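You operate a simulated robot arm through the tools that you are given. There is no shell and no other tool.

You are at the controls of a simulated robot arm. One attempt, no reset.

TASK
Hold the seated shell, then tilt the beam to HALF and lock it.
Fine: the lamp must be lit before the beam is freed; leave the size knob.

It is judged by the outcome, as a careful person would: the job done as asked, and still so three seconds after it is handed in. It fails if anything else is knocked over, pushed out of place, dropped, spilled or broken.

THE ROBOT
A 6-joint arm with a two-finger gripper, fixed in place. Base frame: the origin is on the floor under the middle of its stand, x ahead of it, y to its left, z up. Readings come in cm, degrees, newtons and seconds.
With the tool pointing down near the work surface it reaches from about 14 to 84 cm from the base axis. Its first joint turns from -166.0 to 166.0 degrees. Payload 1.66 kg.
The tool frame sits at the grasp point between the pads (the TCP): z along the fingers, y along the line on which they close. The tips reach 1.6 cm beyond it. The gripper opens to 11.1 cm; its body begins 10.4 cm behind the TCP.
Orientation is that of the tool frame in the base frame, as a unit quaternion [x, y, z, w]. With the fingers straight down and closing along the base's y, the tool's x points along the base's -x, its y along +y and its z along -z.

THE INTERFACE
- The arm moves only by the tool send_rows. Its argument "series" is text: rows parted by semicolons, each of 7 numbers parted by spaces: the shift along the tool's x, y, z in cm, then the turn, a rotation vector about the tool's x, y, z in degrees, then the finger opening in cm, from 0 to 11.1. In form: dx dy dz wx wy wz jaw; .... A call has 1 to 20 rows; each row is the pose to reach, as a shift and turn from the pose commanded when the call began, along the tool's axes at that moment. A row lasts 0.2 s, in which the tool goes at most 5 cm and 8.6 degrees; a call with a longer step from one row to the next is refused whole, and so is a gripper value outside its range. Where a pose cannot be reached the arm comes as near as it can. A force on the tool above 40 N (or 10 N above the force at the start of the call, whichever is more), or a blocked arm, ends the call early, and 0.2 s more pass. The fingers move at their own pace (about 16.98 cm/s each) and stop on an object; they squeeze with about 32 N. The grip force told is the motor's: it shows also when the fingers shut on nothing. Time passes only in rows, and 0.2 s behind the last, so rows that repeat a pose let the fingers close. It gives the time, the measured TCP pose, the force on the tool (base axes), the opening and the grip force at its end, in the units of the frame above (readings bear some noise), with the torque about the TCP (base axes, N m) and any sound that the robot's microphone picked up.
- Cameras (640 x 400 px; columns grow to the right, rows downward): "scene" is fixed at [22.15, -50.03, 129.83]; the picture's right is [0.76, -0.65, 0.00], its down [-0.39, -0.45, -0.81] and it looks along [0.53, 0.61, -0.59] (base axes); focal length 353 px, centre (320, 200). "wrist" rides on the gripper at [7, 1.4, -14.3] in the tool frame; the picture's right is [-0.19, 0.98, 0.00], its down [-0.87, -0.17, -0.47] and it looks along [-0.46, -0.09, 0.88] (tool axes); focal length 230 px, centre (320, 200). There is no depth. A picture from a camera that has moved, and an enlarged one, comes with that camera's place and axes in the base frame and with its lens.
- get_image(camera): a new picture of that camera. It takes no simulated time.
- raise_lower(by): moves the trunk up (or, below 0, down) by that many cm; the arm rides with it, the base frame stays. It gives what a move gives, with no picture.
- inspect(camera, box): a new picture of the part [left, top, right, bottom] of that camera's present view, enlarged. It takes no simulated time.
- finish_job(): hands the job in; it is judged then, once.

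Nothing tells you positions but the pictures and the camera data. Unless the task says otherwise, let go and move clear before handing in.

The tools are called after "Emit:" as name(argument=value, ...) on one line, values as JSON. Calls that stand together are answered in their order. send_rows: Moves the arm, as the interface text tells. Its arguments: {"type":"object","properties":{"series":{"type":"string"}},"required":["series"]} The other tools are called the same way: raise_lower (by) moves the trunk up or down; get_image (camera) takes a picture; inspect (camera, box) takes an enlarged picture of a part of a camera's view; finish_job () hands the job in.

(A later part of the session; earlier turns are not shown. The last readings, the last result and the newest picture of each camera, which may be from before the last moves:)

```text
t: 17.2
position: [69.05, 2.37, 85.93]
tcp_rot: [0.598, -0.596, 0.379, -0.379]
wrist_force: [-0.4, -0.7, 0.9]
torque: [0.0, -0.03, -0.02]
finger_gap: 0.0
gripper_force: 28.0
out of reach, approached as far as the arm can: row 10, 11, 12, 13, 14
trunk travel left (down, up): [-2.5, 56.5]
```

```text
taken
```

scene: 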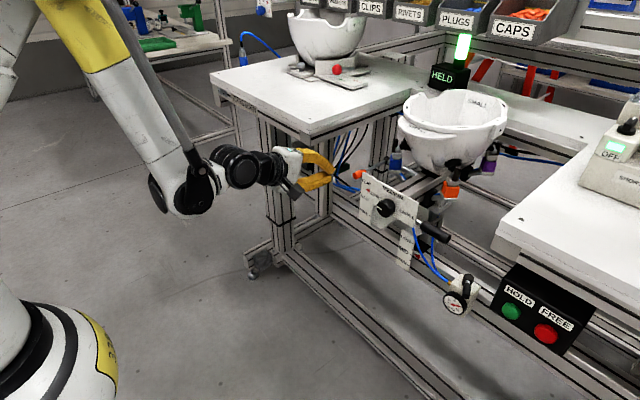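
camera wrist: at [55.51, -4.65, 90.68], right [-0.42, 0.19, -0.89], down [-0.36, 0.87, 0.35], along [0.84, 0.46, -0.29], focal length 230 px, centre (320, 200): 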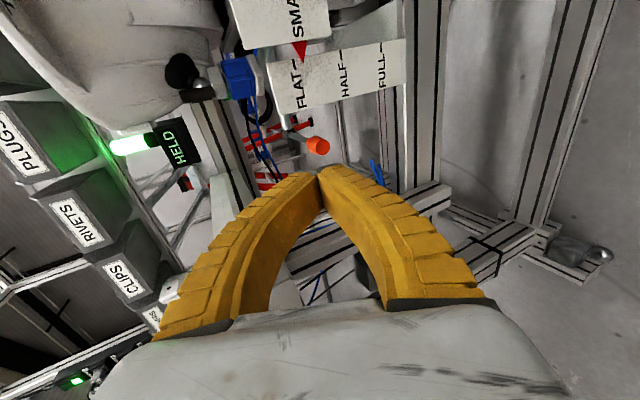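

Rolled pose reached: the camera now looks from the right side, orange grip tip at about [79, 2, 81.3]. I'll open the fingers and step forward part of the way, then check alignment.

Emit:
send_rows(series="0 -0.2 3 0 0 0 3; 0 -0.4 6 0 0 0 6.5; 0 -0.4 6 0 0 0 6.5; 0 -0.4 6 0 0 0 6.5")

Emit:
get_image(camera="wrist")

Emit:
inspect(camera="scene", box=[280, 110, 440, 230])

```text
t: 18.2
position: [74.76, 2.39, 83.67]
tcp_rot: [-0.596, 0.597, -0.38, 0.38]
wrist_force: [-0.6, -0.5, 0.3]
torque: [-0.02, 0.01, 0.0]
finger_gap: 6.68
gripper_force: 0.9
trunk travel left (down, up): [-2.5, 56.5]
```

```text
taken
camera wrist: at [61.18, -4.63, 88.54], right [-0.42, 0.19, -0.89], down [-0.36, 0.87, 0.35], along [0.84, 0.46, -0.29], focal length 230 px, centre (320, 200)
```

wrist: 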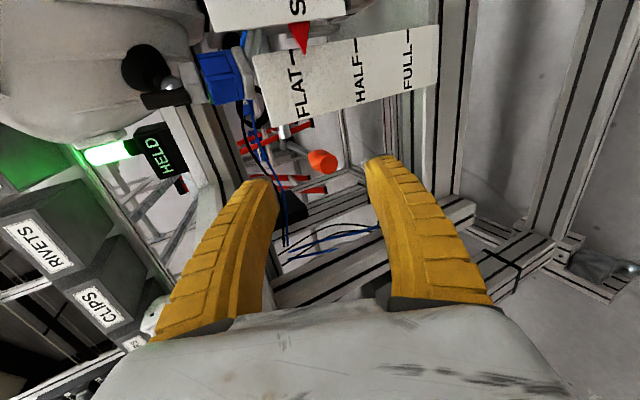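

```text
3.33 times, centred on (360, 170) of scene
camera zoom: at [22.15, -50.03, 129.83], right [0.76, -0.65, 0.0], down [-0.39, -0.45, -0.81], along [0.53, 0.61, -0.59], focal length 1175 px, centre (187, 300)
```

zoom: 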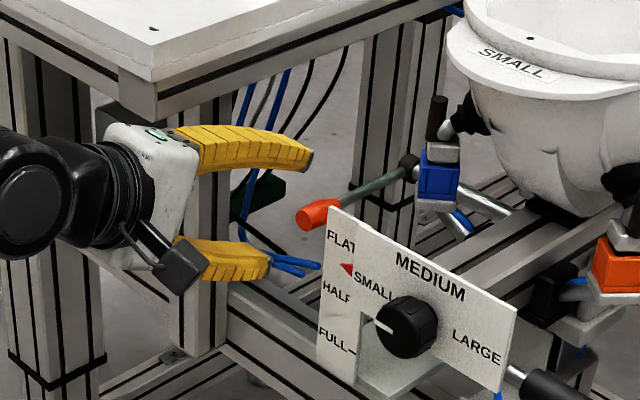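

The lever end sits between the two open fingers' line of travel. I'll advance so the fork straddles the orange grip.

Emit:
send_rows(series="0.2 -0.2 2.5 0 0 0 6.5; 0.39 -0.43 5 0 0 0 6.5; 0.39 -0.43 6.3 0 0 0 6.5; 0.39 -0.43 7.24 0 0 0 6.5; 0.39 -0.43 7.24 0 0 0 6.5")

Emit:
get_image(camera="wrist")

Emit:
inspect(camera="scene", box=[300, 110, 440, 230])

```text
t: 19.4
position: [81.32, 1.94, 81.08]
tcp_rot: [-0.596, 0.597, -0.38, 0.379]
wrist_force: [0.2, 0.2, -0.4]
torque: [0.03, -0.03, 0.01]
finger_gap: 6.68
gripper_force: 0.9
trunk travel left (down, up): [-2.5, 56.5]
```

```text
taken
camera wrist: at [67.88, -4.99, 85.94], right [-0.42, 0.19, -0.89], down [-0.36, 0.87, 0.35], along [0.84, 0.46, -0.29], focal length 230 px, centre (320, 200)
```

wrist: 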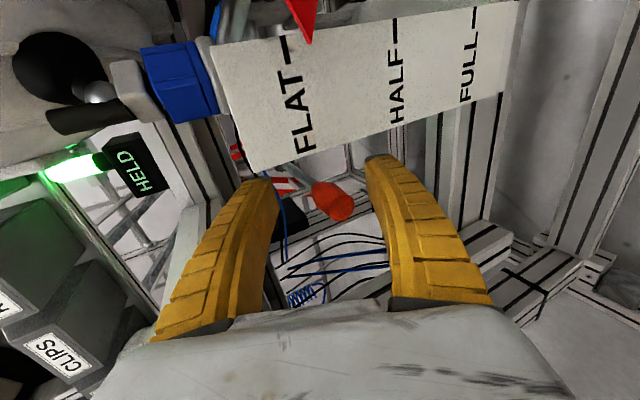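

```text
3.33 times, centred on (370, 170) of scene
camera zoom: at [22.15, -50.03, 129.83], right [0.76, -0.65, 0.0], down [-0.39, -0.45, -0.81], along [0.53, 0.61, -0.59], focal length 1175 px, centre (153, 300)
```

zoom: 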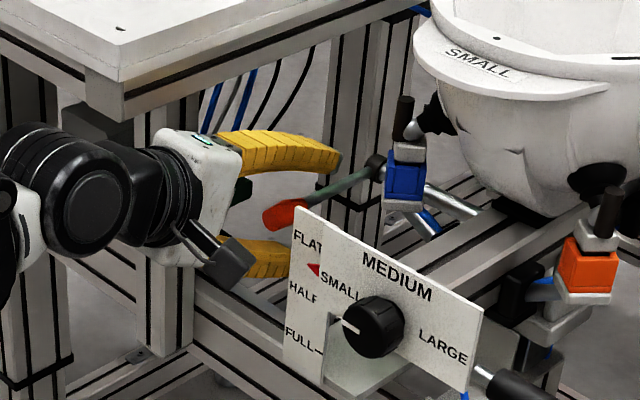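

The fork straddles the orange grip. I'll lift gently in small steps to test whether the lever frees upward.

Emit:
send_rows(series="0 -0.68 -0.32 0 0 0 6.5; 0 -1.36 -0.63 0 0 0 6.5; 0 -1.81 -0.85 0 0 0 6.5; 0 -2.27 -1.06 0 0 0 6.5; 0 -2.72 -1.27 0 0 0 6.5; 0 -3.17 -1.48 0 0 0 6.5")

Emit:
get_image(camera="wrist")

Emit:
inspect(camera="scene", box=[300, 110, 440, 230])

```text
t: 20.8
position: [81.46, 2.18, 84.34]
tcp_rot: [-0.597, 0.598, -0.378, 0.378]
wrist_force: [-4.2, 10.7, -37.7]
torque: [0.38, -0.73, -0.12]
finger_gap: 9.15
gripper_force: 18.7
trunk travel left (down, up): [-2.5, 56.5]
```

```text
taken
camera wrist: at [67.95, -4.8, 89.16], right [-0.42, 0.19, -0.89], down [-0.36, 0.87, 0.35], along [0.83, 0.46, -0.3], focal length 230 px, centre (320, 200)
```

wrist: 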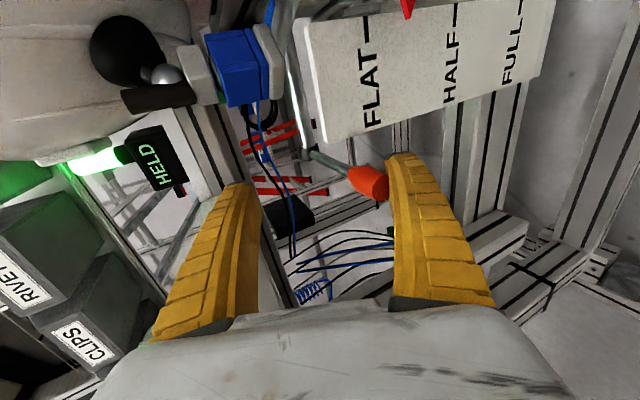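

```text
3.33 times, centred on (370, 170) of scene
camera zoom: at [22.15, -50.03, 129.83], right [0.76, -0.65, 0.0], down [-0.39, -0.45, -0.81], along [0.53, 0.61, -0.59], focal length 1175 px, centre (153, 300)
```

zoom: 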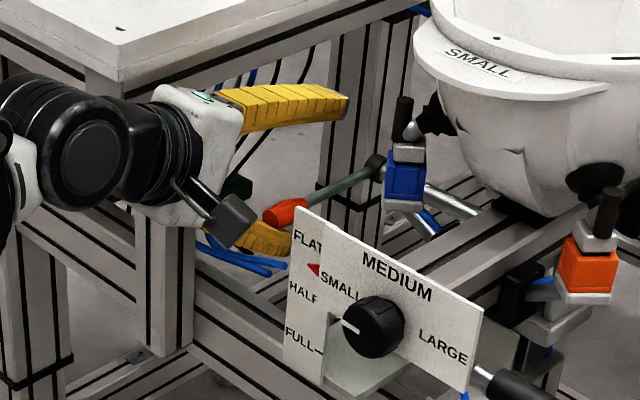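

Lifting met a firm ~38 N and only pushed the finger open, with the lever unmoved — so up isn't the way. I'll back down to neutral and try gently pushing it down with the upper finger.

Emit:
send_rows(series="0 1.0 0.46 0 0 0 6.5; 0 2.0 0.93 0 0 0 6.5; 0 2.95 1.37 0 0 0 6.5; 0 2.95 1.37 0 0 0 6.5; 0 2.95 1.37 0 0 0 6.5")

Emit:
get_image(camera="wrist")

```text
t: 22.0
position: [81.3, 2.06, 81.41]
tcp_rot: [-0.596, 0.597, -0.38, 0.38]
wrist_force: [-0.2, 0.0, -0.5]
torque: [0.0, -0.01, 0.01]
finger_gap: 6.68
gripper_force: 0.9
trunk travel left (down, up): [-2.5, 56.5]
```

```text
taken
camera wrist: at [67.77, -4.94, 86.17], right [-0.42, 0.19, -0.89], down [-0.36, 0.87, 0.35], along [0.84, 0.46, -0.29], focal length 230 px, centre (320, 200)
```

wrist: 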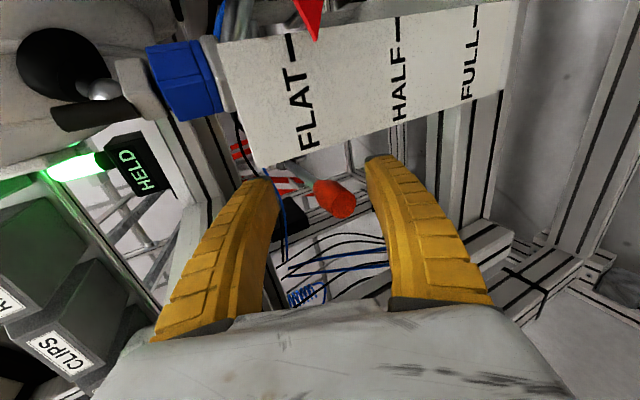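

Emit:
send_rows(series="0 0.68 0.32 0 0 0 6.5; 0 1.36 0.63 0 0 0 6.5; 0 1.81 0.85 0 0 0 6.5; 0 2.27 1.06 0 0 0 6.5; 0 2.72 1.27 0 0 0 6.5; 0 3.17 1.48 0 0 0 6.5")

Emit:
get_image(camera="wrist")

Emit:
inspect(camera="scene", box=[300, 110, 440, 230])

```text
t: 23.4
position: [81.19, 2.07, 77.93]
tcp_rot: [-0.597, 0.597, -0.379, 0.38]
wrist_force: [0.7, 0.5, 2.3]
torque: [-0.01, -0.02, 0.04]
finger_gap: 6.78
gripper_force: 1.4
trunk travel left (down, up): [-2.5, 56.5]
```

```text
taken
camera wrist: at [67.7, -4.96, 82.72], right [-0.42, 0.19, -0.89], down [-0.36, 0.87, 0.35], along [0.84, 0.46, -0.29], focal length 230 px, centre (320, 200)
```

wrist: 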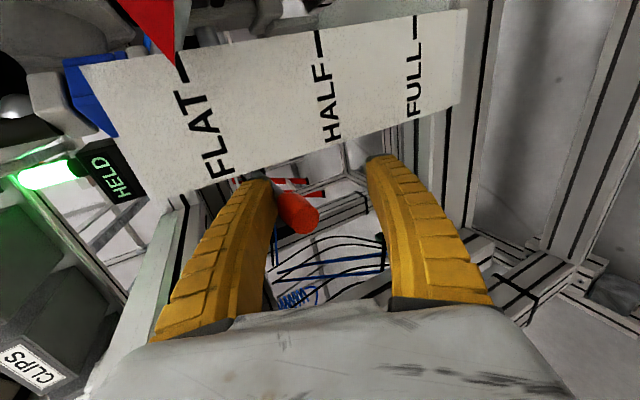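

```text
3.33 times, centred on (370, 170) of scene
camera zoom: at [22.15, -50.03, 129.83], right [0.76, -0.65, 0.0], down [-0.39, -0.45, -0.81], along [0.53, 0.61, -0.59], focal length 1175 px, centre (153, 300)
```

zoom: 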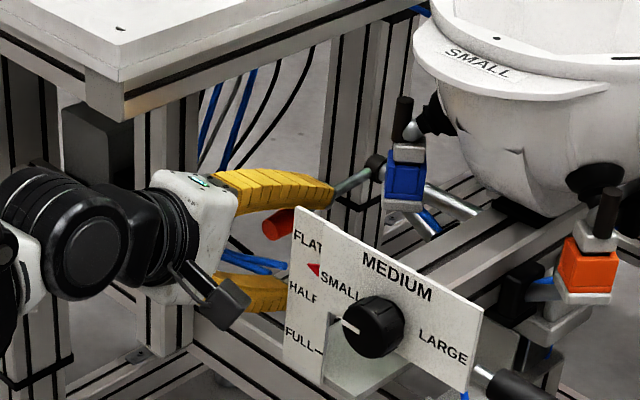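

The lever yields downward with only ~2 N, so down frees it. A fork would jam at larger angles, so I'll back out, close the fingers, and push the lever down from above with the tip.

Emit:
send_rows(series="0 -1.0 -0.46 0 0 0 6.5; 0 -2.0 -0.93 0 0 0 6.5; 0 -3.0 -1.4 0 0 0 6.5; 0 -3.0 -4.5 0 0 0 6.5; 0 -3.0 -8 0 0 0 6.5; 0 -3.0 -10 0 0 0 6.5; 0 -3.0 -10 0 0 0 3; 0 -3.0 -10 0 0 0 0; 0 -3.0 -10 0 0 0 0; 0 -3 -10 0 0 0 0")

Emit:
get_image(camera="wrist")

Emit:
inspect(camera="scene", box=[300, 110, 440, 230])

```text
t: 25.6
position: [73.72, 2.14, 84.79]
tcp_rot: [-0.596, 0.597, -0.379, 0.38]
wrist_force: [0.3, 0.1, -0.2]
torque: [0.0, 0.01, 0.01]
finger_gap: 0.0
gripper_force: 28.4
trunk travel left (down, up): [-2.5, 56.5]
```

```text
taken
camera wrist: at [60.17, -4.87, 89.67], right [-0.42, 0.19, -0.89], down [-0.36, 0.87, 0.35], along [0.84, 0.46, -0.29], focal length 230 px, centre (320, 200)
```

wrist: 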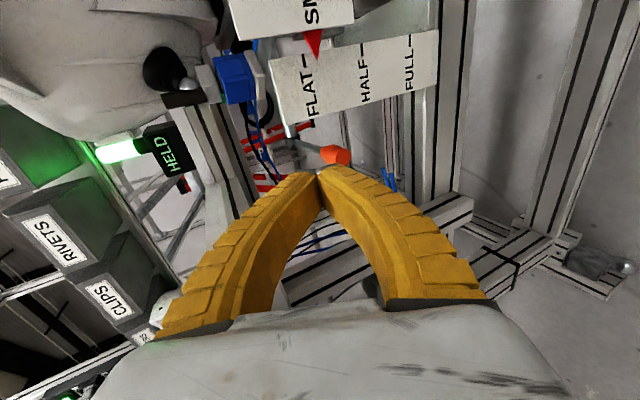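

```text
3.33 times, centred on (370, 170) of scene
camera zoom: at [22.15, -50.03, 129.83], right [0.76, -0.65, 0.0], down [-0.39, -0.45, -0.81], along [0.53, 0.61, -0.59], focal length 1175 px, centre (153, 300)
```

zoom: 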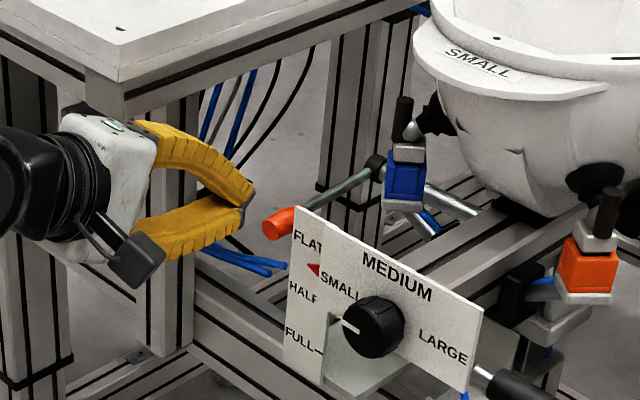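

The lever has stayed slightly lowered. Now I push it down along its arc with the closed tip, watching force and sound.

Emit:
send_rows(series="0.07 -1.5 3.44 0 0 0 0; 0.14 -2.99 6.88 0 0 0 0; 0.14 -1.84 7.58 0 0 0 0; 0.14 -1.16 7.93 0 0 0 0; 0.14 -0.44 8.33 0 0 0 0; 0.14 0.4 9.05 0 0 0 0; 0.14 1.34 9.87 0 0 0 0; 0.14 2.03 10.75 0 0 0 0; 0.14 2.65 11.81 0 0 0 0")

Emit:
get_image(camera="wrist")

Emit:
get_image(camera="scene")

Emit:
inspect(camera="scene", box=[300, 110, 440, 230])

```text
t: 27.6
position: [83.15, 1.99, 77.37]
tcp_rot: [-0.596, 0.597, -0.381, 0.379]
wrist_force: [0.7, 0.2, -0.1]
torque: [0.0, 0.01, 0.03]
finger_gap: 0.02
gripper_force: 28.2
trunk travel left (down, up): [-2.5, 56.5]
```

```text
taken
camera wrist: at [69.61, -5.11, 82.24], right [-0.42, 0.19, -0.89], down [-0.36, 0.87, 0.35], along [0.84, 0.46, -0.29], focal length 230 px, centre (320, 200)
```

wrist: 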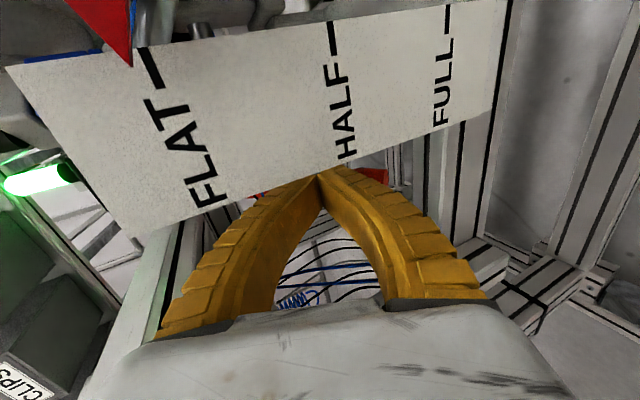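

```text
taken
```

scene: 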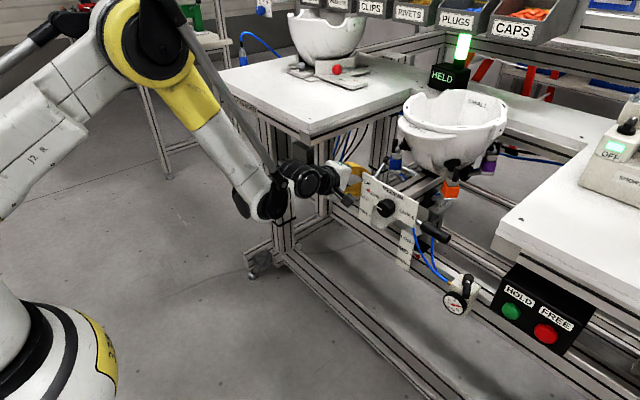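

```text
3.33 times, centred on (370, 170) of scene
camera zoom: at [22.15, -50.03, 129.83], right [0.76, -0.65, 0.0], down [-0.39, -0.45, -0.81], along [0.53, 0.61, -0.59], focal length 1175 px, centre (153, 300)
```

zoom: 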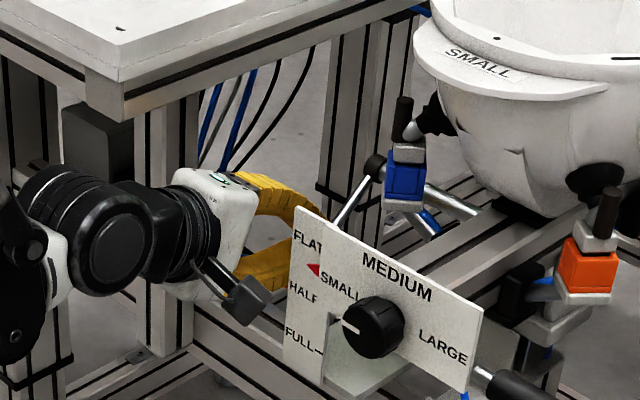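

Emit:
send_rows(series="0 0.3 0.8 0 0 0 0; 0 0.55 1.6 0 0 0 0; 0 0.73 2.38 0 0 0 0; 0 0.8 3.2 0 0 0 0; 0 0.84 4.0 0 0 0 0")

Emit:
get_image(camera="wrist")

Emit:
inspect(camera="scene", box=[300, 110, 440, 230])

```text
t: 28.4
position: [84.65, 1.97, 76.07]
tcp_rot: [0.597, -0.595, 0.381, -0.379]
wrist_force: [-30.3, -1.4, 22.5]
torque: [0.06, 1.03, 0.16]
finger_gap: 1.28
gripper_force: 23.3
trunk travel left (down, up): [-2.5, 56.5]
stopped in row 4: the force on the tool passed its limit at 45 N (the readings are from after the stop); the commanded pose is now the measured one
```

```text
taken
camera wrist: at [71.12, -5.1, 80.75], right [-0.42, 0.19, -0.89], down [-0.36, 0.87, 0.35], along [0.84, 0.46, -0.29], focal length 230 px, centre (320, 200)
```

wrist: 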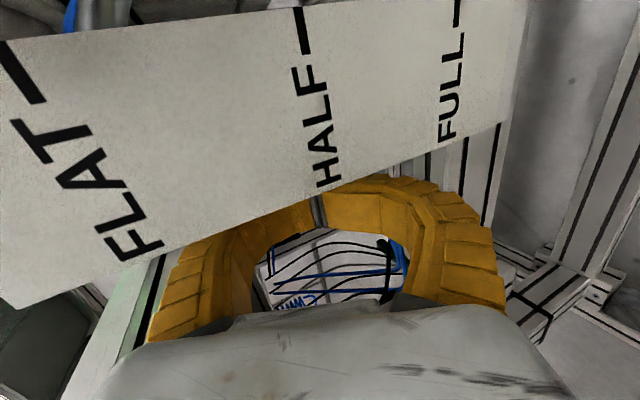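

```text
3.33 times, centred on (370, 170) of scene
camera zoom: at [22.15, -50.03, 129.83], right [0.76, -0.65, 0.0], down [-0.39, -0.45, -0.81], along [0.53, 0.61, -0.59], focal length 1175 px, centre (153, 300)
```

zoom: 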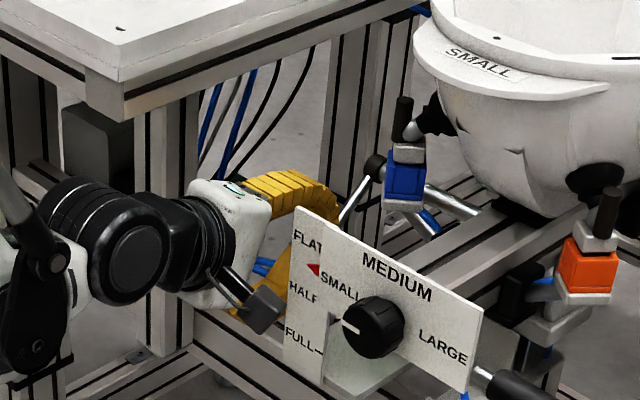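

The lever hit a firm stop about 50° down, so it is at its free end. I'll withdraw straight back and check the beam, pointer and lamp.

Emit:
send_rows(series="0 0 -2 0 0 0 0; 0 0 -5 0 0 0 0; 0 0 -8.5 0 0 0 0; 0 0 -12 0 0 0 0; 0 0 -14 0 0 0 0; 0 0 -14 0 0 0 0")

Emit:
get_image(camera="wrist")

Emit:
get_image(camera="scene")

Emit:
inspect(camera="scene", box=[340, 140, 480, 260])

```text
t: 29.8
position: [72.8, 1.85, 81.76]
tcp_rot: [0.598, -0.598, 0.379, -0.377]
wrist_force: [0.6, 0.0, -0.1]
torque: [0.0, 0.02, -0.02]
finger_gap: 0.02
gripper_force: 28.3
out of reach, approached as far as the arm can: row 5, 6
trunk travel left (down, up): [-2.5, 56.5]
```

```text
taken
camera wrist: at [59.14, -5.2, 86.69], right [-0.42, 0.19, -0.89], down [-0.35, 0.87, 0.35], along [0.83, 0.46, -0.3], focal length 230 px, centre (320, 200)
```

wrist: 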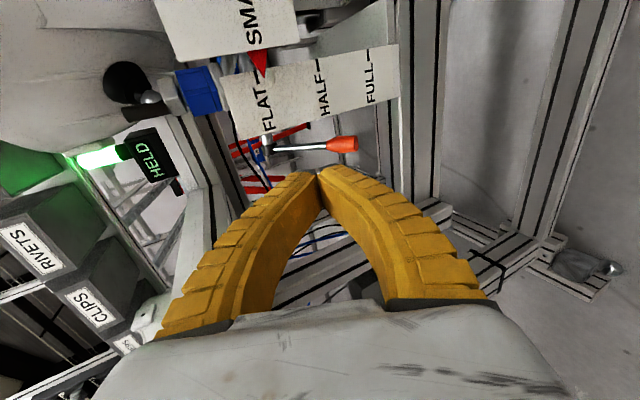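

```text
taken
```

scene: 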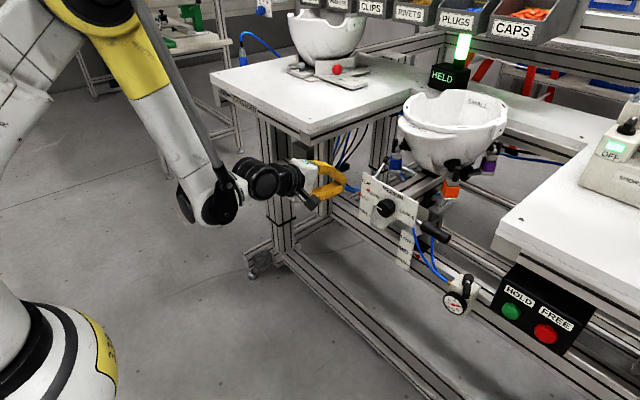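

```text
3.33 times, centred on (410, 200) of scene
camera zoom: at [22.15, -50.03, 129.83], right [0.76, -0.65, 0.0], down [-0.39, -0.45, -0.81], along [0.53, 0.61, -0.59], focal length 1175 px, centre (20, 200)
```

zoom: 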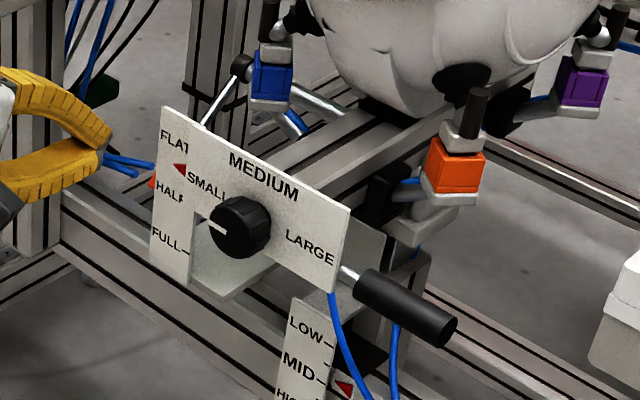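

The beam stayed flat, the lamp is still lit, and the lever hangs at its free end. I'll zoom on the tilt scale to read tick and pointer positions, and check the handle.

Emit:
inspect(camera="wrist", box=[200, 0, 420, 160])

Emit:
inspect(camera="scene", box=[390, 195, 470, 255])

```text
2.50 times, centred on (310, 80) of wrist
camera zoom: at [59.14, -5.2, 86.69], right [-0.42, 0.19, -0.89], down [-0.35, 0.87, 0.35], along [0.83, 0.46, -0.3], focal length 575 px, centre (345, 500)
```

zoom: 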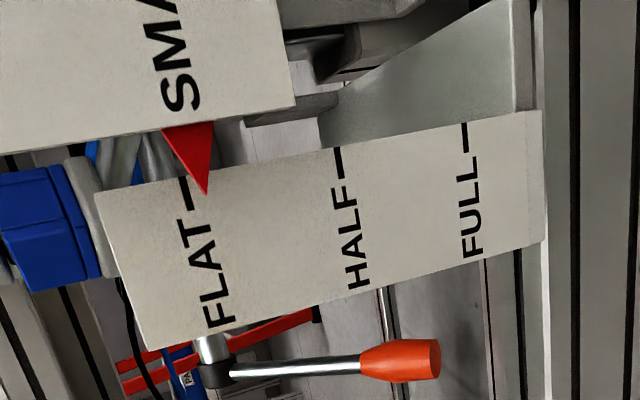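

```text
6.67 times, centred on (430, 225) of scene
camera zoom: at [22.15, -50.03, 129.83], right [0.76, -0.65, 0.0], down [-0.39, -0.45, -0.81], along [0.53, 0.61, -0.59], focal length 2350 px, centre (-413, 33)
```

zoom: 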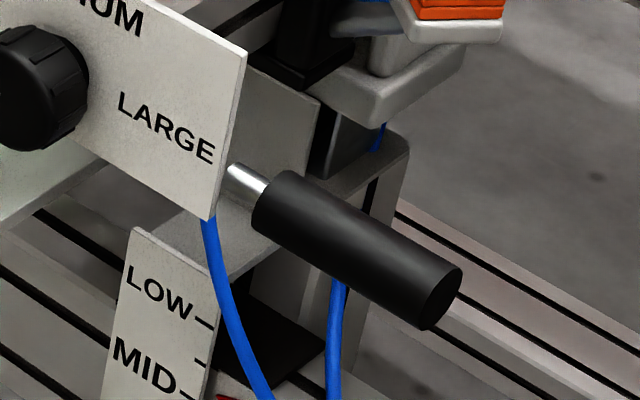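

Ticks: FLAT z≈83, HALF z≈78.4, FULL z≈74 (the front of the beam tips down about 15° for HALF). The tilt handle is a horizontal grip near [75, -24.5, 82.4]. I'll back off and travel right in front of the fixture, keeping clear of the knob.

Emit:
send_rows(series="0 0.39 -2.02 -6 0 0 0; 1 0.54 -4.71 -12 0 0 0; 3 0.24 -7.61 -18 0 0 0; 7 -0.03 -9.39 -20 0 0 0; 11.5 -0.28 -10.06 -20 0 0 0; 16 -0.28 -10.06 -20 0 0 0; 20.5 -0.28 -10.06 -20 0 0 0; 25 -0.28 -10.06 -20 0 0 0; 26.4 -0.28 -10.06 -20 0 0 0; 26.4 -0.28 -10.06 -20 0 0 0")

Emit:
get_image(camera="wrist")

Emit:
get_image(camera="scene")

```text
t: 32.0
position: [63.9, -24.61, 86.41]
tcp_rot: [0.654, -0.654, 0.269, -0.268]
wrist_force: [-0.6, -0.7, 0.2]
torque: [0.0, 0.01, -0.02]
finger_gap: 0.0
gripper_force: 28.9
trunk travel left (down, up): [-2.5, 56.5]
```

```text
taken
camera wrist: at [52.81, -31.58, 95.66], right [-0.7, 0.19, -0.69], down [-0.21, 0.87, 0.45], along [0.68, 0.46, -0.56], focal length 230 px, centre (320, 200)
```

wrist: 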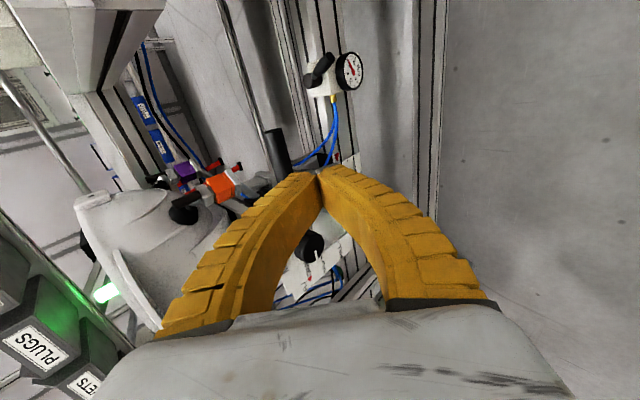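

```text
taken
```

scene: 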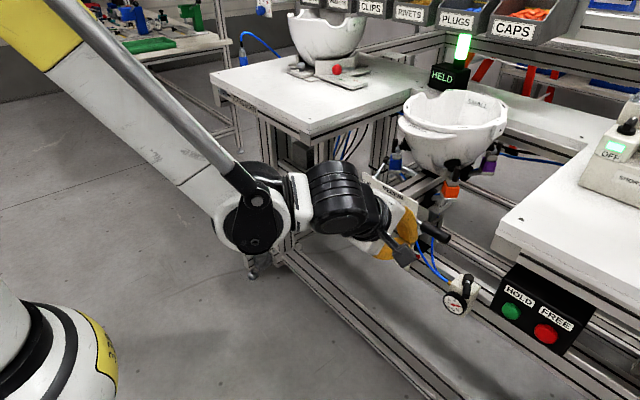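

Emit:
inspect(camera="wrist", box=[220, 90, 380, 210])

Emit:
inspect(camera="scene", box=[340, 150, 500, 290])

```text
3.33 times, centred on (300, 150) of wrist
camera zoom: at [52.81, -31.58, 95.66], right [-0.7, 0.19, -0.69], down [-0.21, 0.87, 0.45], along [0.68, 0.46, -0.56], focal length 767 px, centre (387, 367)
```

zoom: 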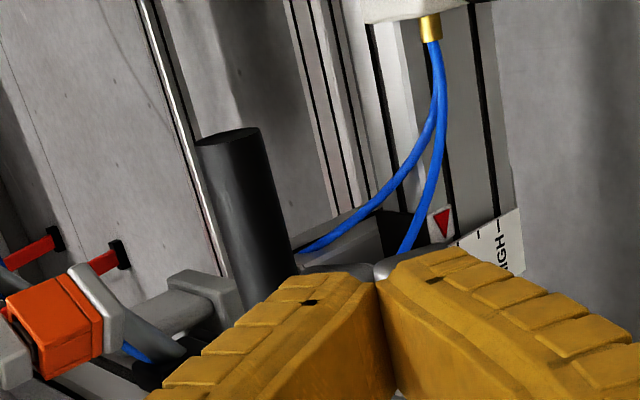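

```text
2.86 times, centred on (420, 220) of scene
camera zoom: at [22.15, -50.03, 129.83], right [0.76, -0.65, 0.0], down [-0.39, -0.45, -0.81], along [0.53, 0.61, -0.59], focal length 1007 px, centre (34, 143)
```

zoom: 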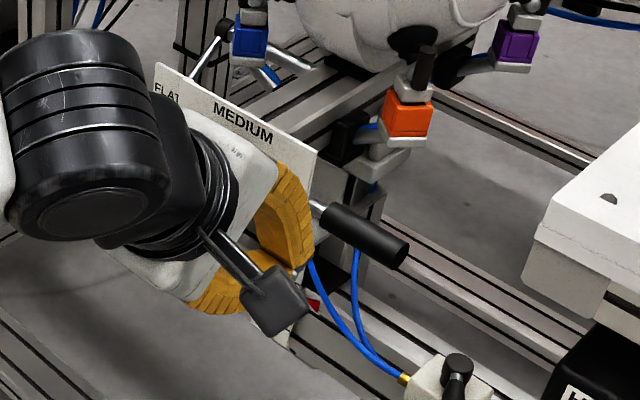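

Handle located: free end at about [74.4, -27.6, 82.2]. The clamp holders sit close behind it, so I'll press it down from above with the closed fingers' flat underside. Moving to just above the handle.

Emit:
send_rows(series="0.3 -2.26 0.57 5 0 0 0; 0.6 -4.88 1.48 10 0 0 0; 0.9 -7.14 3.46 15 0 0 0; 0.9 -8.63 5.51 20 0 0 0; 0.9 -9.33 7.78 20 0 0 0; 0.9 -9.33 7.78 20 0 0 0")

Emit:
get_image(camera="wrist")

Emit:
inspect(camera="scene", box=[340, 150, 500, 290])

```text
t: 33.4
position: [75.95, -25.29, 87.53]
tcp_rot: [0.598, -0.597, 0.379, -0.377]
wrist_force: [0.4, 0.7, -0.4]
torque: [0.01, -0.02, 0.01]
finger_gap: 0.01
gripper_force: 28.6
trunk travel left (down, up): [-2.5, 56.5]
```

```text
taken
camera wrist: at [62.4, -32.25, 92.37], right [-0.42, 0.19, -0.89], down [-0.35, 0.87, 0.35], along [0.84, 0.46, -0.3], focal length 230 px, centre (320, 200)
```

wrist: 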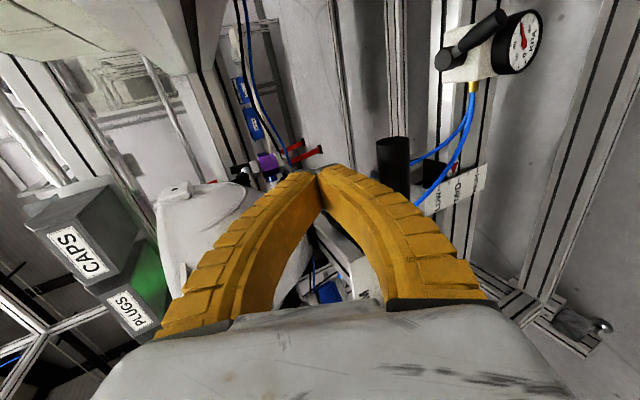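

```text
2.86 times, centred on (420, 220) of scene
camera zoom: at [22.15, -50.03, 129.83], right [0.76, -0.65, 0.0], down [-0.39, -0.45, -0.81], along [0.53, 0.61, -0.59], focal length 1007 px, centre (34, 143)
```

zoom: 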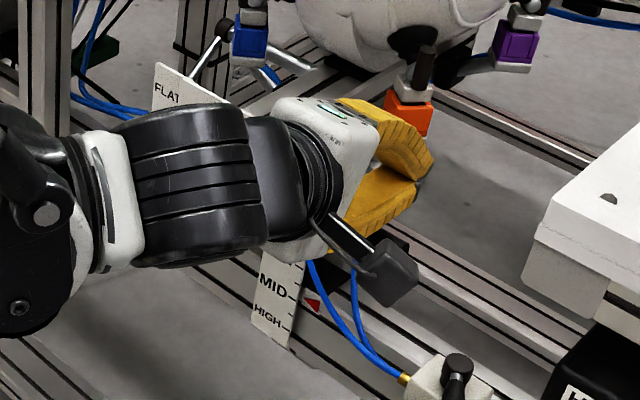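

Emit:
send_rows(series="0 0.91 0.42 0 0 0 0; 0 1.81 0.85 0 0 0 0; 0 2.27 1.06 0 0 0 0; 0 2.72 1.27 0 0 0 0; 0 3.17 1.48 0 0 0 0; 0 3.63 1.69 0 0 0 0; 0 4.0 2.0 0 0 0 0")

Emit:
get_image(camera="wrist")

Emit:
inspect(camera="scene", box=[340, 150, 500, 290])

```text
t: 35.0
position: [75.68, -25.27, 83.05]
tcp_rot: [0.597, -0.597, 0.379, -0.378]
wrist_force: [-4.0, 1.7, 6.2]
torque: [0.05, 0.09, -0.01]
finger_gap: 0.0
gripper_force: 28.2
trunk travel left (down, up): [-2.5, 56.5]
```

```text
taken
camera wrist: at [62.29, -32.33, 87.97], right [-0.42, 0.19, -0.89], down [-0.36, 0.87, 0.35], along [0.84, 0.46, -0.3], focal length 230 px, centre (320, 200)
```

wrist: 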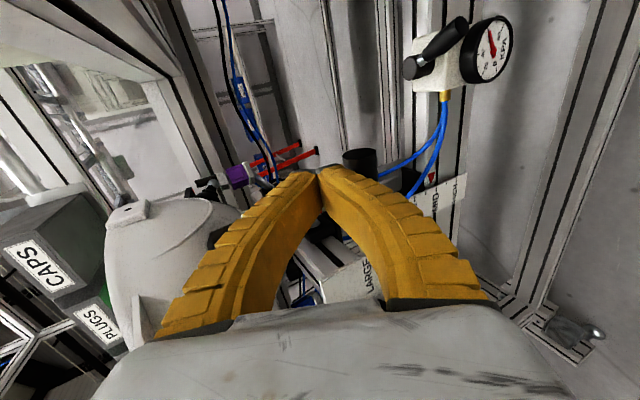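

```text
2.86 times, centred on (420, 220) of scene
camera zoom: at [22.15, -50.03, 129.83], right [0.76, -0.65, 0.0], down [-0.39, -0.45, -0.81], along [0.53, 0.61, -0.59], focal length 1007 px, centre (34, 143)
```

zoom: 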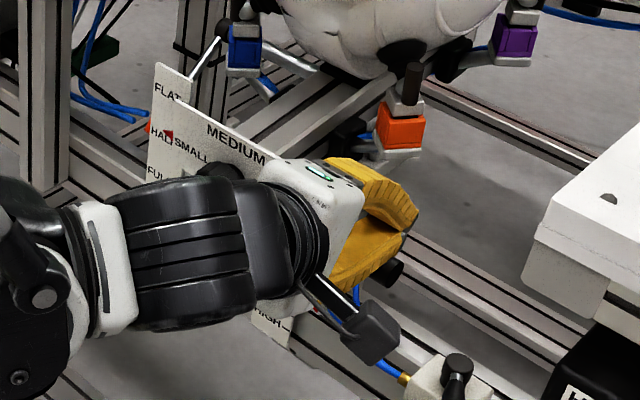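

The beam tips down smoothly with about 6 N; the pointer is roughly halfway from FLAT to HALF. Continuing another ~1.7 cm, then I'll check.

Emit:
send_rows(series="0 0.42 0.28 0 0 0 0; 0 0.84 0.55 0 0 0 0; 0 1.2 0.8 0 0 0 0; 0 1.45 0.95 0 0 0 0; 0 1.45 0.95 0 0 0 0")

Emit:
inspect(camera="scene", box=[360, 150, 440, 220])

Emit:
get_image(camera="scene")

```text
t: 36.2
position: [76.07, -25.24, 81.34]
tcp_rot: [0.598, -0.597, 0.38, -0.378]
wrist_force: [-2.4, -1.4, 5.6]
torque: [-0.06, 0.09, 0.04]
finger_gap: 0.02
gripper_force: 28.4
trunk travel left (down, up): [-2.5, 56.5]
```

```text
5.71 times, centred on (400, 185) of scene
camera zoom: at [22.15, -50.03, 129.83], right [0.76, -0.65, 0.0], down [-0.39, -0.45, -0.81], along [0.53, 0.61, -0.59], focal length 2015 px, centre (-137, 286)
```

zoom: 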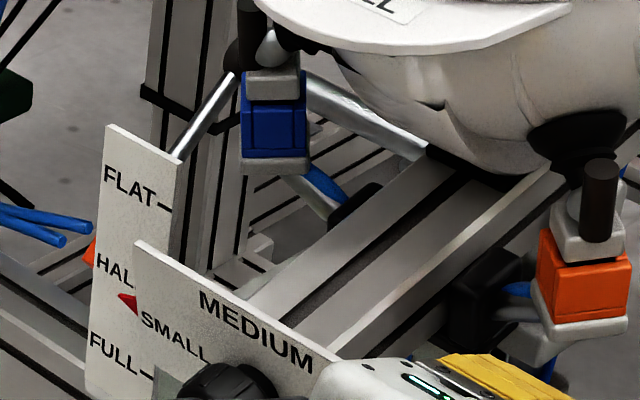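

```text
taken
```

scene: 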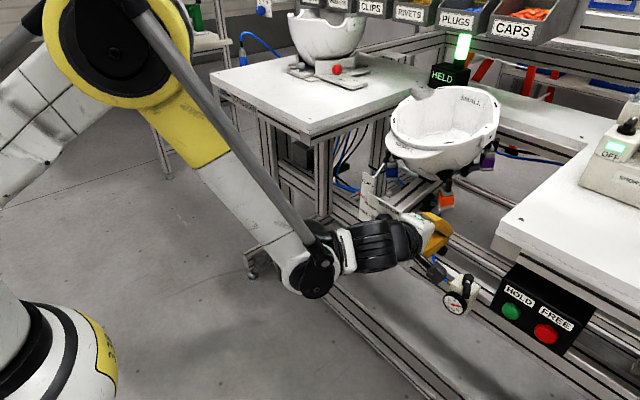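

The lamp is still lit and the shell tips with the beam; by my geometry the pointer is roughly 1 cm short of HALF. I'll press a bit more, then lift off and see whether the beam stays.

Emit:
send_rows(series="0 0.3 0.17 0 0 0 0; 0 0.6 0.33 0 0 0 0; 0 0.6 0.33 0 0 0 0; 0 -0.3 -0.1 0 0 0 0; 0 -2 -0.9 0 0 0 0; 0 -2 -0.9 0 0 0 0")

Emit:
inspect(camera="scene", box=[360, 150, 440, 220])

Emit:
get_image(camera="wrist")

```text
t: 37.6
position: [76.11, -25.33, 83.47]
tcp_rot: [0.598, -0.597, 0.379, -0.378]
wrist_force: [-0.6, -0.2, 0.8]
torque: [0.02, 0.0, 0.0]
finger_gap: 0.01
gripper_force: 28.6
trunk travel left (down, up): [-2.5, 56.5]
```

```text
5.71 times, centred on (400, 185) of scene
camera zoom: at [22.15, -50.03, 129.83], right [0.76, -0.65, 0.0], down [-0.39, -0.45, -0.81], along [0.53, 0.61, -0.59], focal length 2015 px, centre (-137, 286)
```

zoom: 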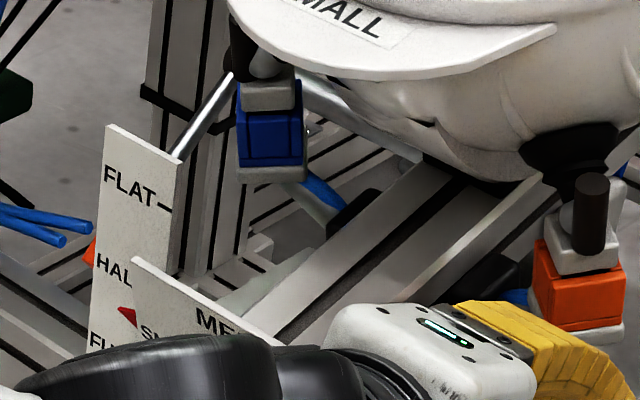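

```text
taken
camera wrist: at [62.66, -32.42, 88.38], right [-0.42, 0.19, -0.89], down [-0.35, 0.87, 0.35], along [0.84, 0.46, -0.3], focal length 230 px, centre (320, 200)
```

wrist: 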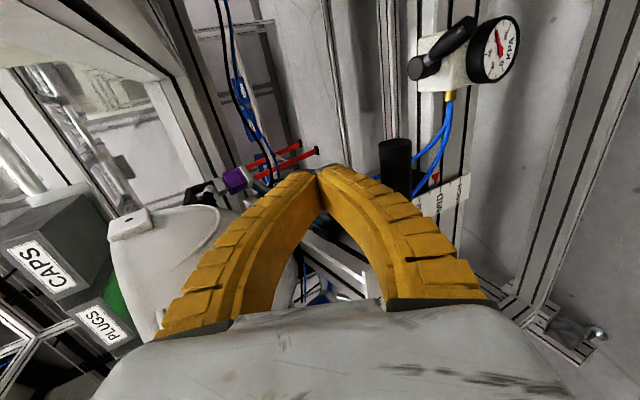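

The beam holds where I left it, and the lamp stays on. Now I'll back away and place the wrist camera roughly level with the HALF tick to read the pointer with little parallax.

Emit:
send_rows(series="0 -0.06 -2.24 0 0 0 0; 0 0.3 -5.38 -6 0 0 0; 0 1.33 -8.76 -12 0 0 0; -1 2.59 -11.48 -18 0 0 0; -5 2.81 -11.93 -20 0 0 0; -9.5 2.81 -11.93 -20 0 0 0; -14 2.81 -11.93 -20 0 0 0; -18.5 2.81 -11.93 -20 0 0 0; -23 2.81 -11.93 -20 0 0 0; -26.3 2.81 -11.93 -20 0 0 0; -26.3 4.71 -7.73 -14 0 0 0; -26.3 6.4 -3.08 -7 0 0 0; -26.3 8.07 0.45 0 0 0 0; -26.3 8.07 0.45 0 0 0 0")

Emit:
get_image(camera="wrist")

Emit:
get_image(camera="scene")

```text
t: 40.6
position: [75.79, 0.9, 77.3]
tcp_rot: [0.598, -0.597, 0.379, -0.377]
wrist_force: [0.3, 0.0, -0.1]
torque: [-0.01, -0.05, -0.01]
finger_gap: 0.0
gripper_force: 28.8
out of reach, approached as far as the arm can: row 12, 13, 14
trunk travel left (down, up): [-2.5, 56.5]
```

```text
taken
camera wrist: at [62.29, -6.08, 82.21], right [-0.42, 0.19, -0.89], down [-0.35, 0.87, 0.35], along [0.84, 0.46, -0.3], focal length 230 px, centre (320, 200)
```

wrist: 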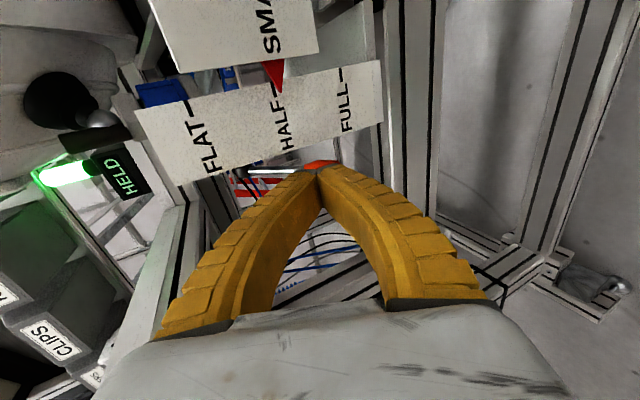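

```text
taken
```

scene: 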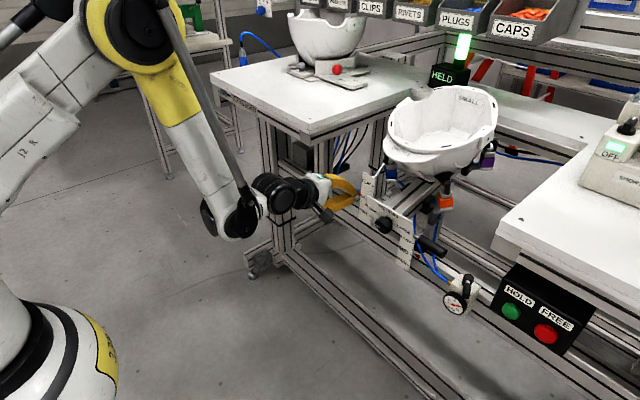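

Emit:
inspect(camera="wrist", box=[130, 10, 390, 190])

Emit:
inspect(camera="wrist", box=[230, 40, 320, 110])

Emit:
inspect(camera="scene", box=[350, 150, 450, 260])

```text
2.22 times, centred on (260, 100) of wrist
camera zoom: at [62.29, -6.08, 82.21], right [-0.42, 0.19, -0.89], down [-0.35, 0.87, 0.35], along [0.84, 0.46, -0.3], focal length 511 px, centre (453, 422)
```

zoom: 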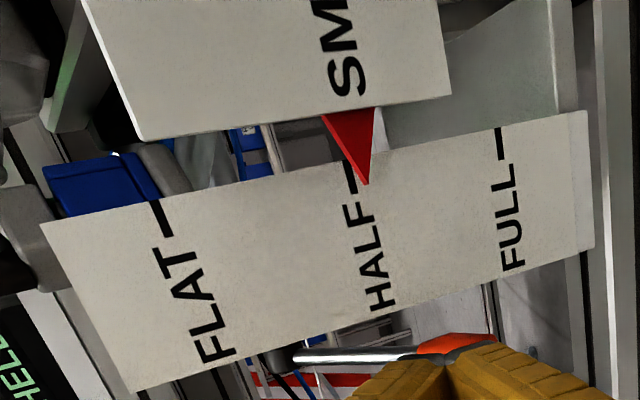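

```text
5.71 times, centred on (275, 75) of wrist
camera zoom: at [62.29, -6.08, 82.21], right [-0.42, 0.19, -0.89], down [-0.35, 0.87, 0.35], along [0.84, 0.46, -0.3], focal length 1315 px, centre (577, 914)
```

zoom: 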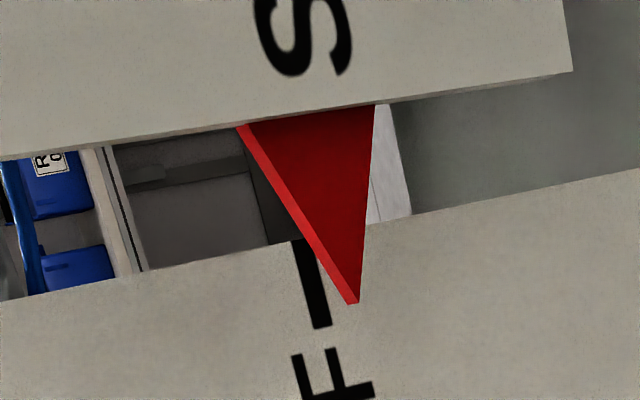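

```text
3.64 times, centred on (400, 205) of scene
camera zoom: at [22.15, -50.03, 129.83], right [0.76, -0.65, 0.0], down [-0.39, -0.45, -0.81], along [0.53, 0.61, -0.59], focal length 1282 px, centre (29, 182)
```

zoom: 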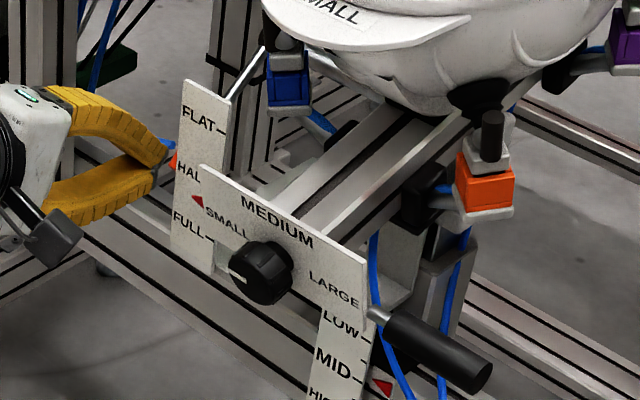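

The pointer reads HALF: measured drop ≈4.4 cm versus tick spacing 4.5 cm (well under 1°). Now the lock lever must be swung back up; it hangs about 52° down, so I need to know what is beneath it. Inspecting the rail below.

Emit:
inspect(camera="wrist", box=[280, 60, 480, 220])

Emit:
inspect(camera="scene", box=[310, 160, 430, 270])

Emit:
inspect(camera="wrist", box=[230, 130, 350, 220])

```text
2.50 times, centred on (380, 140) of wrist
camera zoom: at [62.29, -6.08, 82.21], right [-0.42, 0.19, -0.89], down [-0.35, 0.87, 0.35], along [0.84, 0.46, -0.3], focal length 575 px, centre (170, 350)
```

zoom: 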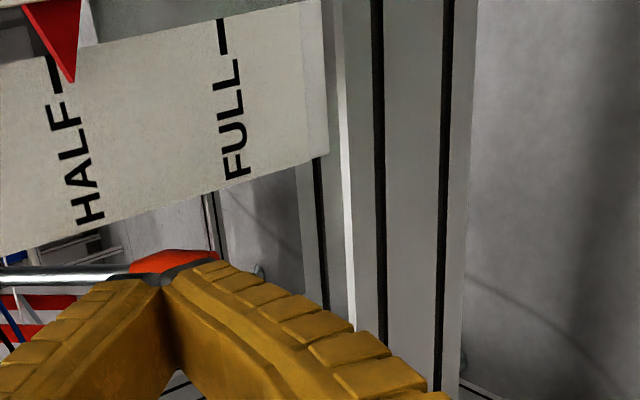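

```text
3.64 times, centred on (370, 215) of scene
camera zoom: at [22.15, -50.03, 129.83], right [0.76, -0.65, 0.0], down [-0.39, -0.45, -0.81], along [0.53, 0.61, -0.59], focal length 1282 px, centre (138, 146)
```

zoom: 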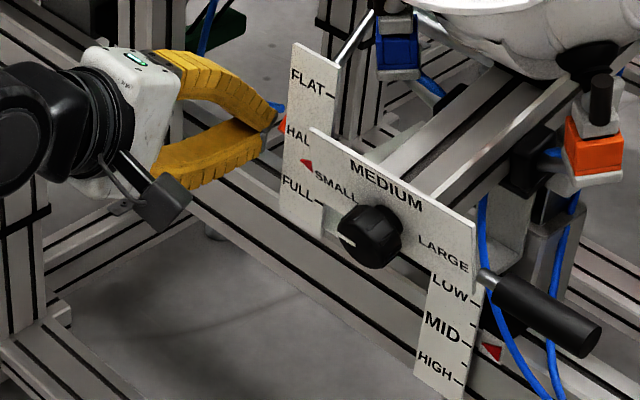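

```text
4.44 times, centred on (290, 175) of wrist
camera zoom: at [62.29, -6.08, 82.21], right [-0.42, 0.19, -0.89], down [-0.35, 0.87, 0.35], along [0.84, 0.46, -0.3], focal length 1022 px, centre (453, 311)
```

zoom: 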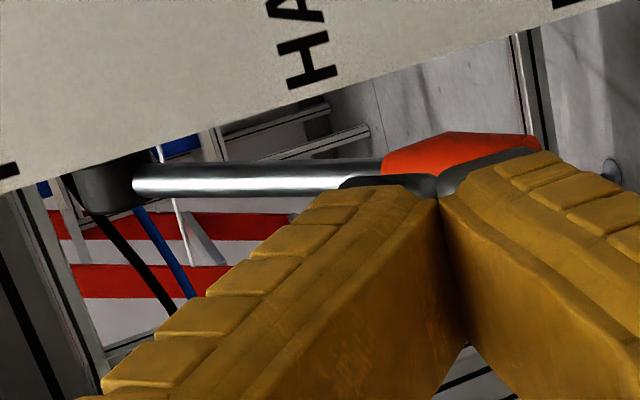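

Emit:
inspect(camera="scene", box=[340, 195, 400, 245])

Emit:
inspect(camera="wrist", box=[380, 0, 480, 80])

Emit:
inspect(camera="scene", box=[410, 230, 500, 320])

```text
8.00 times, centred on (370, 220) of scene
camera zoom: at [22.15, -50.03, 129.83], right [0.76, -0.65, 0.0], down [-0.39, -0.45, -0.81], along [0.53, 0.61, -0.59], focal length 2821 px, centre (-80, 40)
```

zoom: 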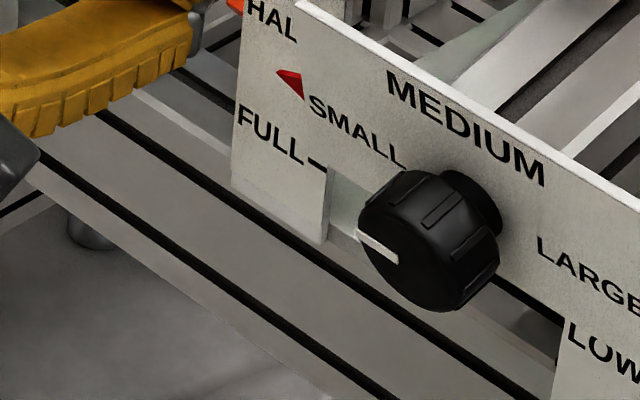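

```text
5.00 times, centred on (430, 40) of wrist
camera zoom: at [62.29, -6.08, 82.21], right [-0.42, 0.19, -0.89], down [-0.35, 0.87, 0.35], along [0.84, 0.46, -0.3], focal length 1150 px, centre (-230, 1000)
```

zoom: 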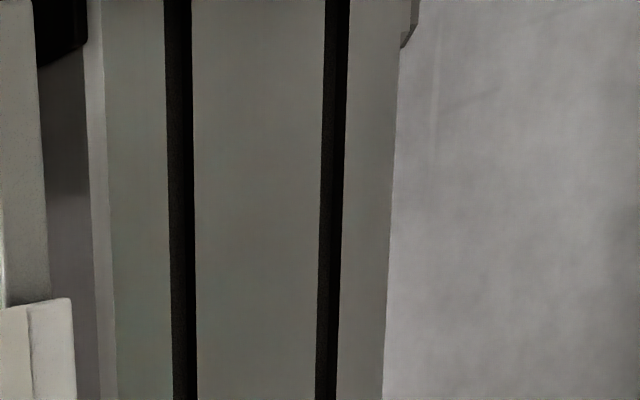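

```text
4.44 times, centred on (455, 275) of scene
camera zoom: at [22.15, -50.03, 129.83], right [0.76, -0.65, 0.0], down [-0.39, -0.45, -0.81], along [0.53, 0.61, -0.59], focal length 1567 px, centre (-280, -133)
```

zoom: 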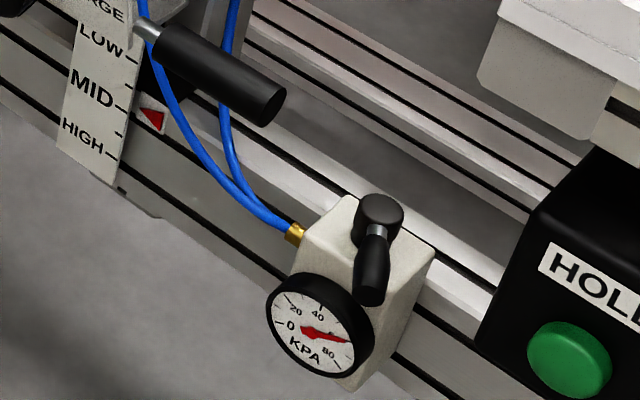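

The rail below is well clear (top z≈64, x≥84). To swing the lever up I need a flatter tool with the fingers open vertically, so the lower finger acts as a shelf under the lever end. Lowering the trunk the last bit to help with reach.

Emit:
raise_lower(by=-2.4)

```text
t: 41.3
position: [75.85, 0.98, 74.92]
tcp_rot: [0.598, -0.598, 0.378, -0.377]
wrist_force: [0.5, 0.8, 1.0]
torque: [0.01, 0.02, 0.02]
finger_gap: 0.02
gripper_force: 28.9
trunk travel left (down, up): [-0.1, 58.9]
```

Emit:
send_rows(series="-0.4 -0.7 1.0 3 0 0 4; -0.8 -1.4 2.0 6 0 0 8; -1.2 -2.18 3.01 9 0 0 11; -1.2 -2.18 3.01 12 0 0 11; -1.2 -2.18 3.01 12 0 0 11; -1.2 -2.18 3.01 12 0 0 11")

Emit:
get_image(camera="wrist")

Emit:
inspect(camera="scene", box=[300, 130, 440, 250])

```text
t: 42.7
position: [79.58, 2.07, 75.64]
tcp_rot: [0.556, -0.555, 0.438, -0.437]
wrist_force: [-1.0, 0.3, 0.0]
torque: [0.02, 0.02, 0.02]
finger_gap: 11.04
gripper_force: 0.1
trunk travel left (down, up): [-0.1, 58.9]
```

```text
taken
camera wrist: at [65.3, -4.86, 77.71], right [-0.23, 0.19, -0.96], down [-0.42, 0.87, 0.27], along [0.88, 0.46, -0.12], focal length 230 px, centre (320, 200)
```

wrist: 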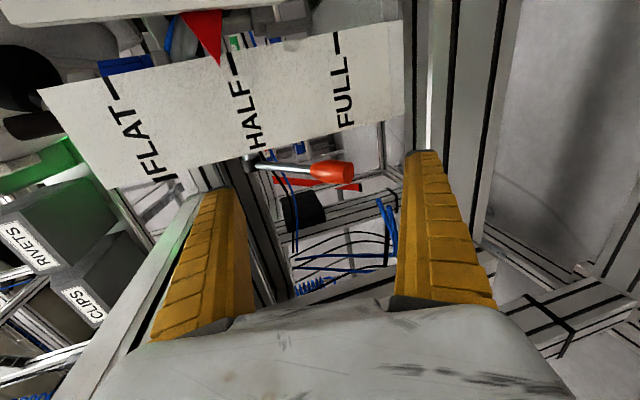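

```text
3.33 times, centred on (370, 190) of scene
camera zoom: at [22.15, -50.03, 129.83], right [0.76, -0.65, 0.0], down [-0.39, -0.45, -0.81], along [0.53, 0.61, -0.59], focal length 1175 px, centre (153, 233)
```

zoom: 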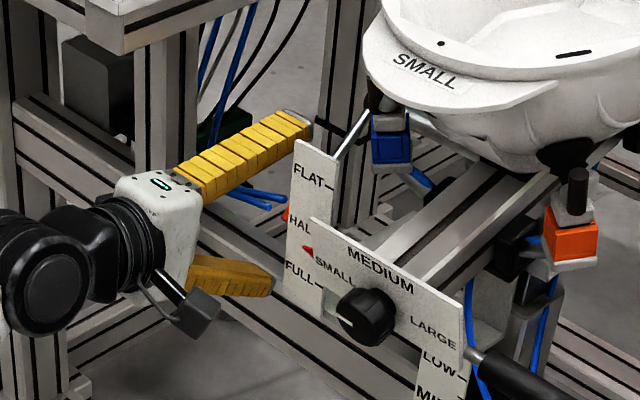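

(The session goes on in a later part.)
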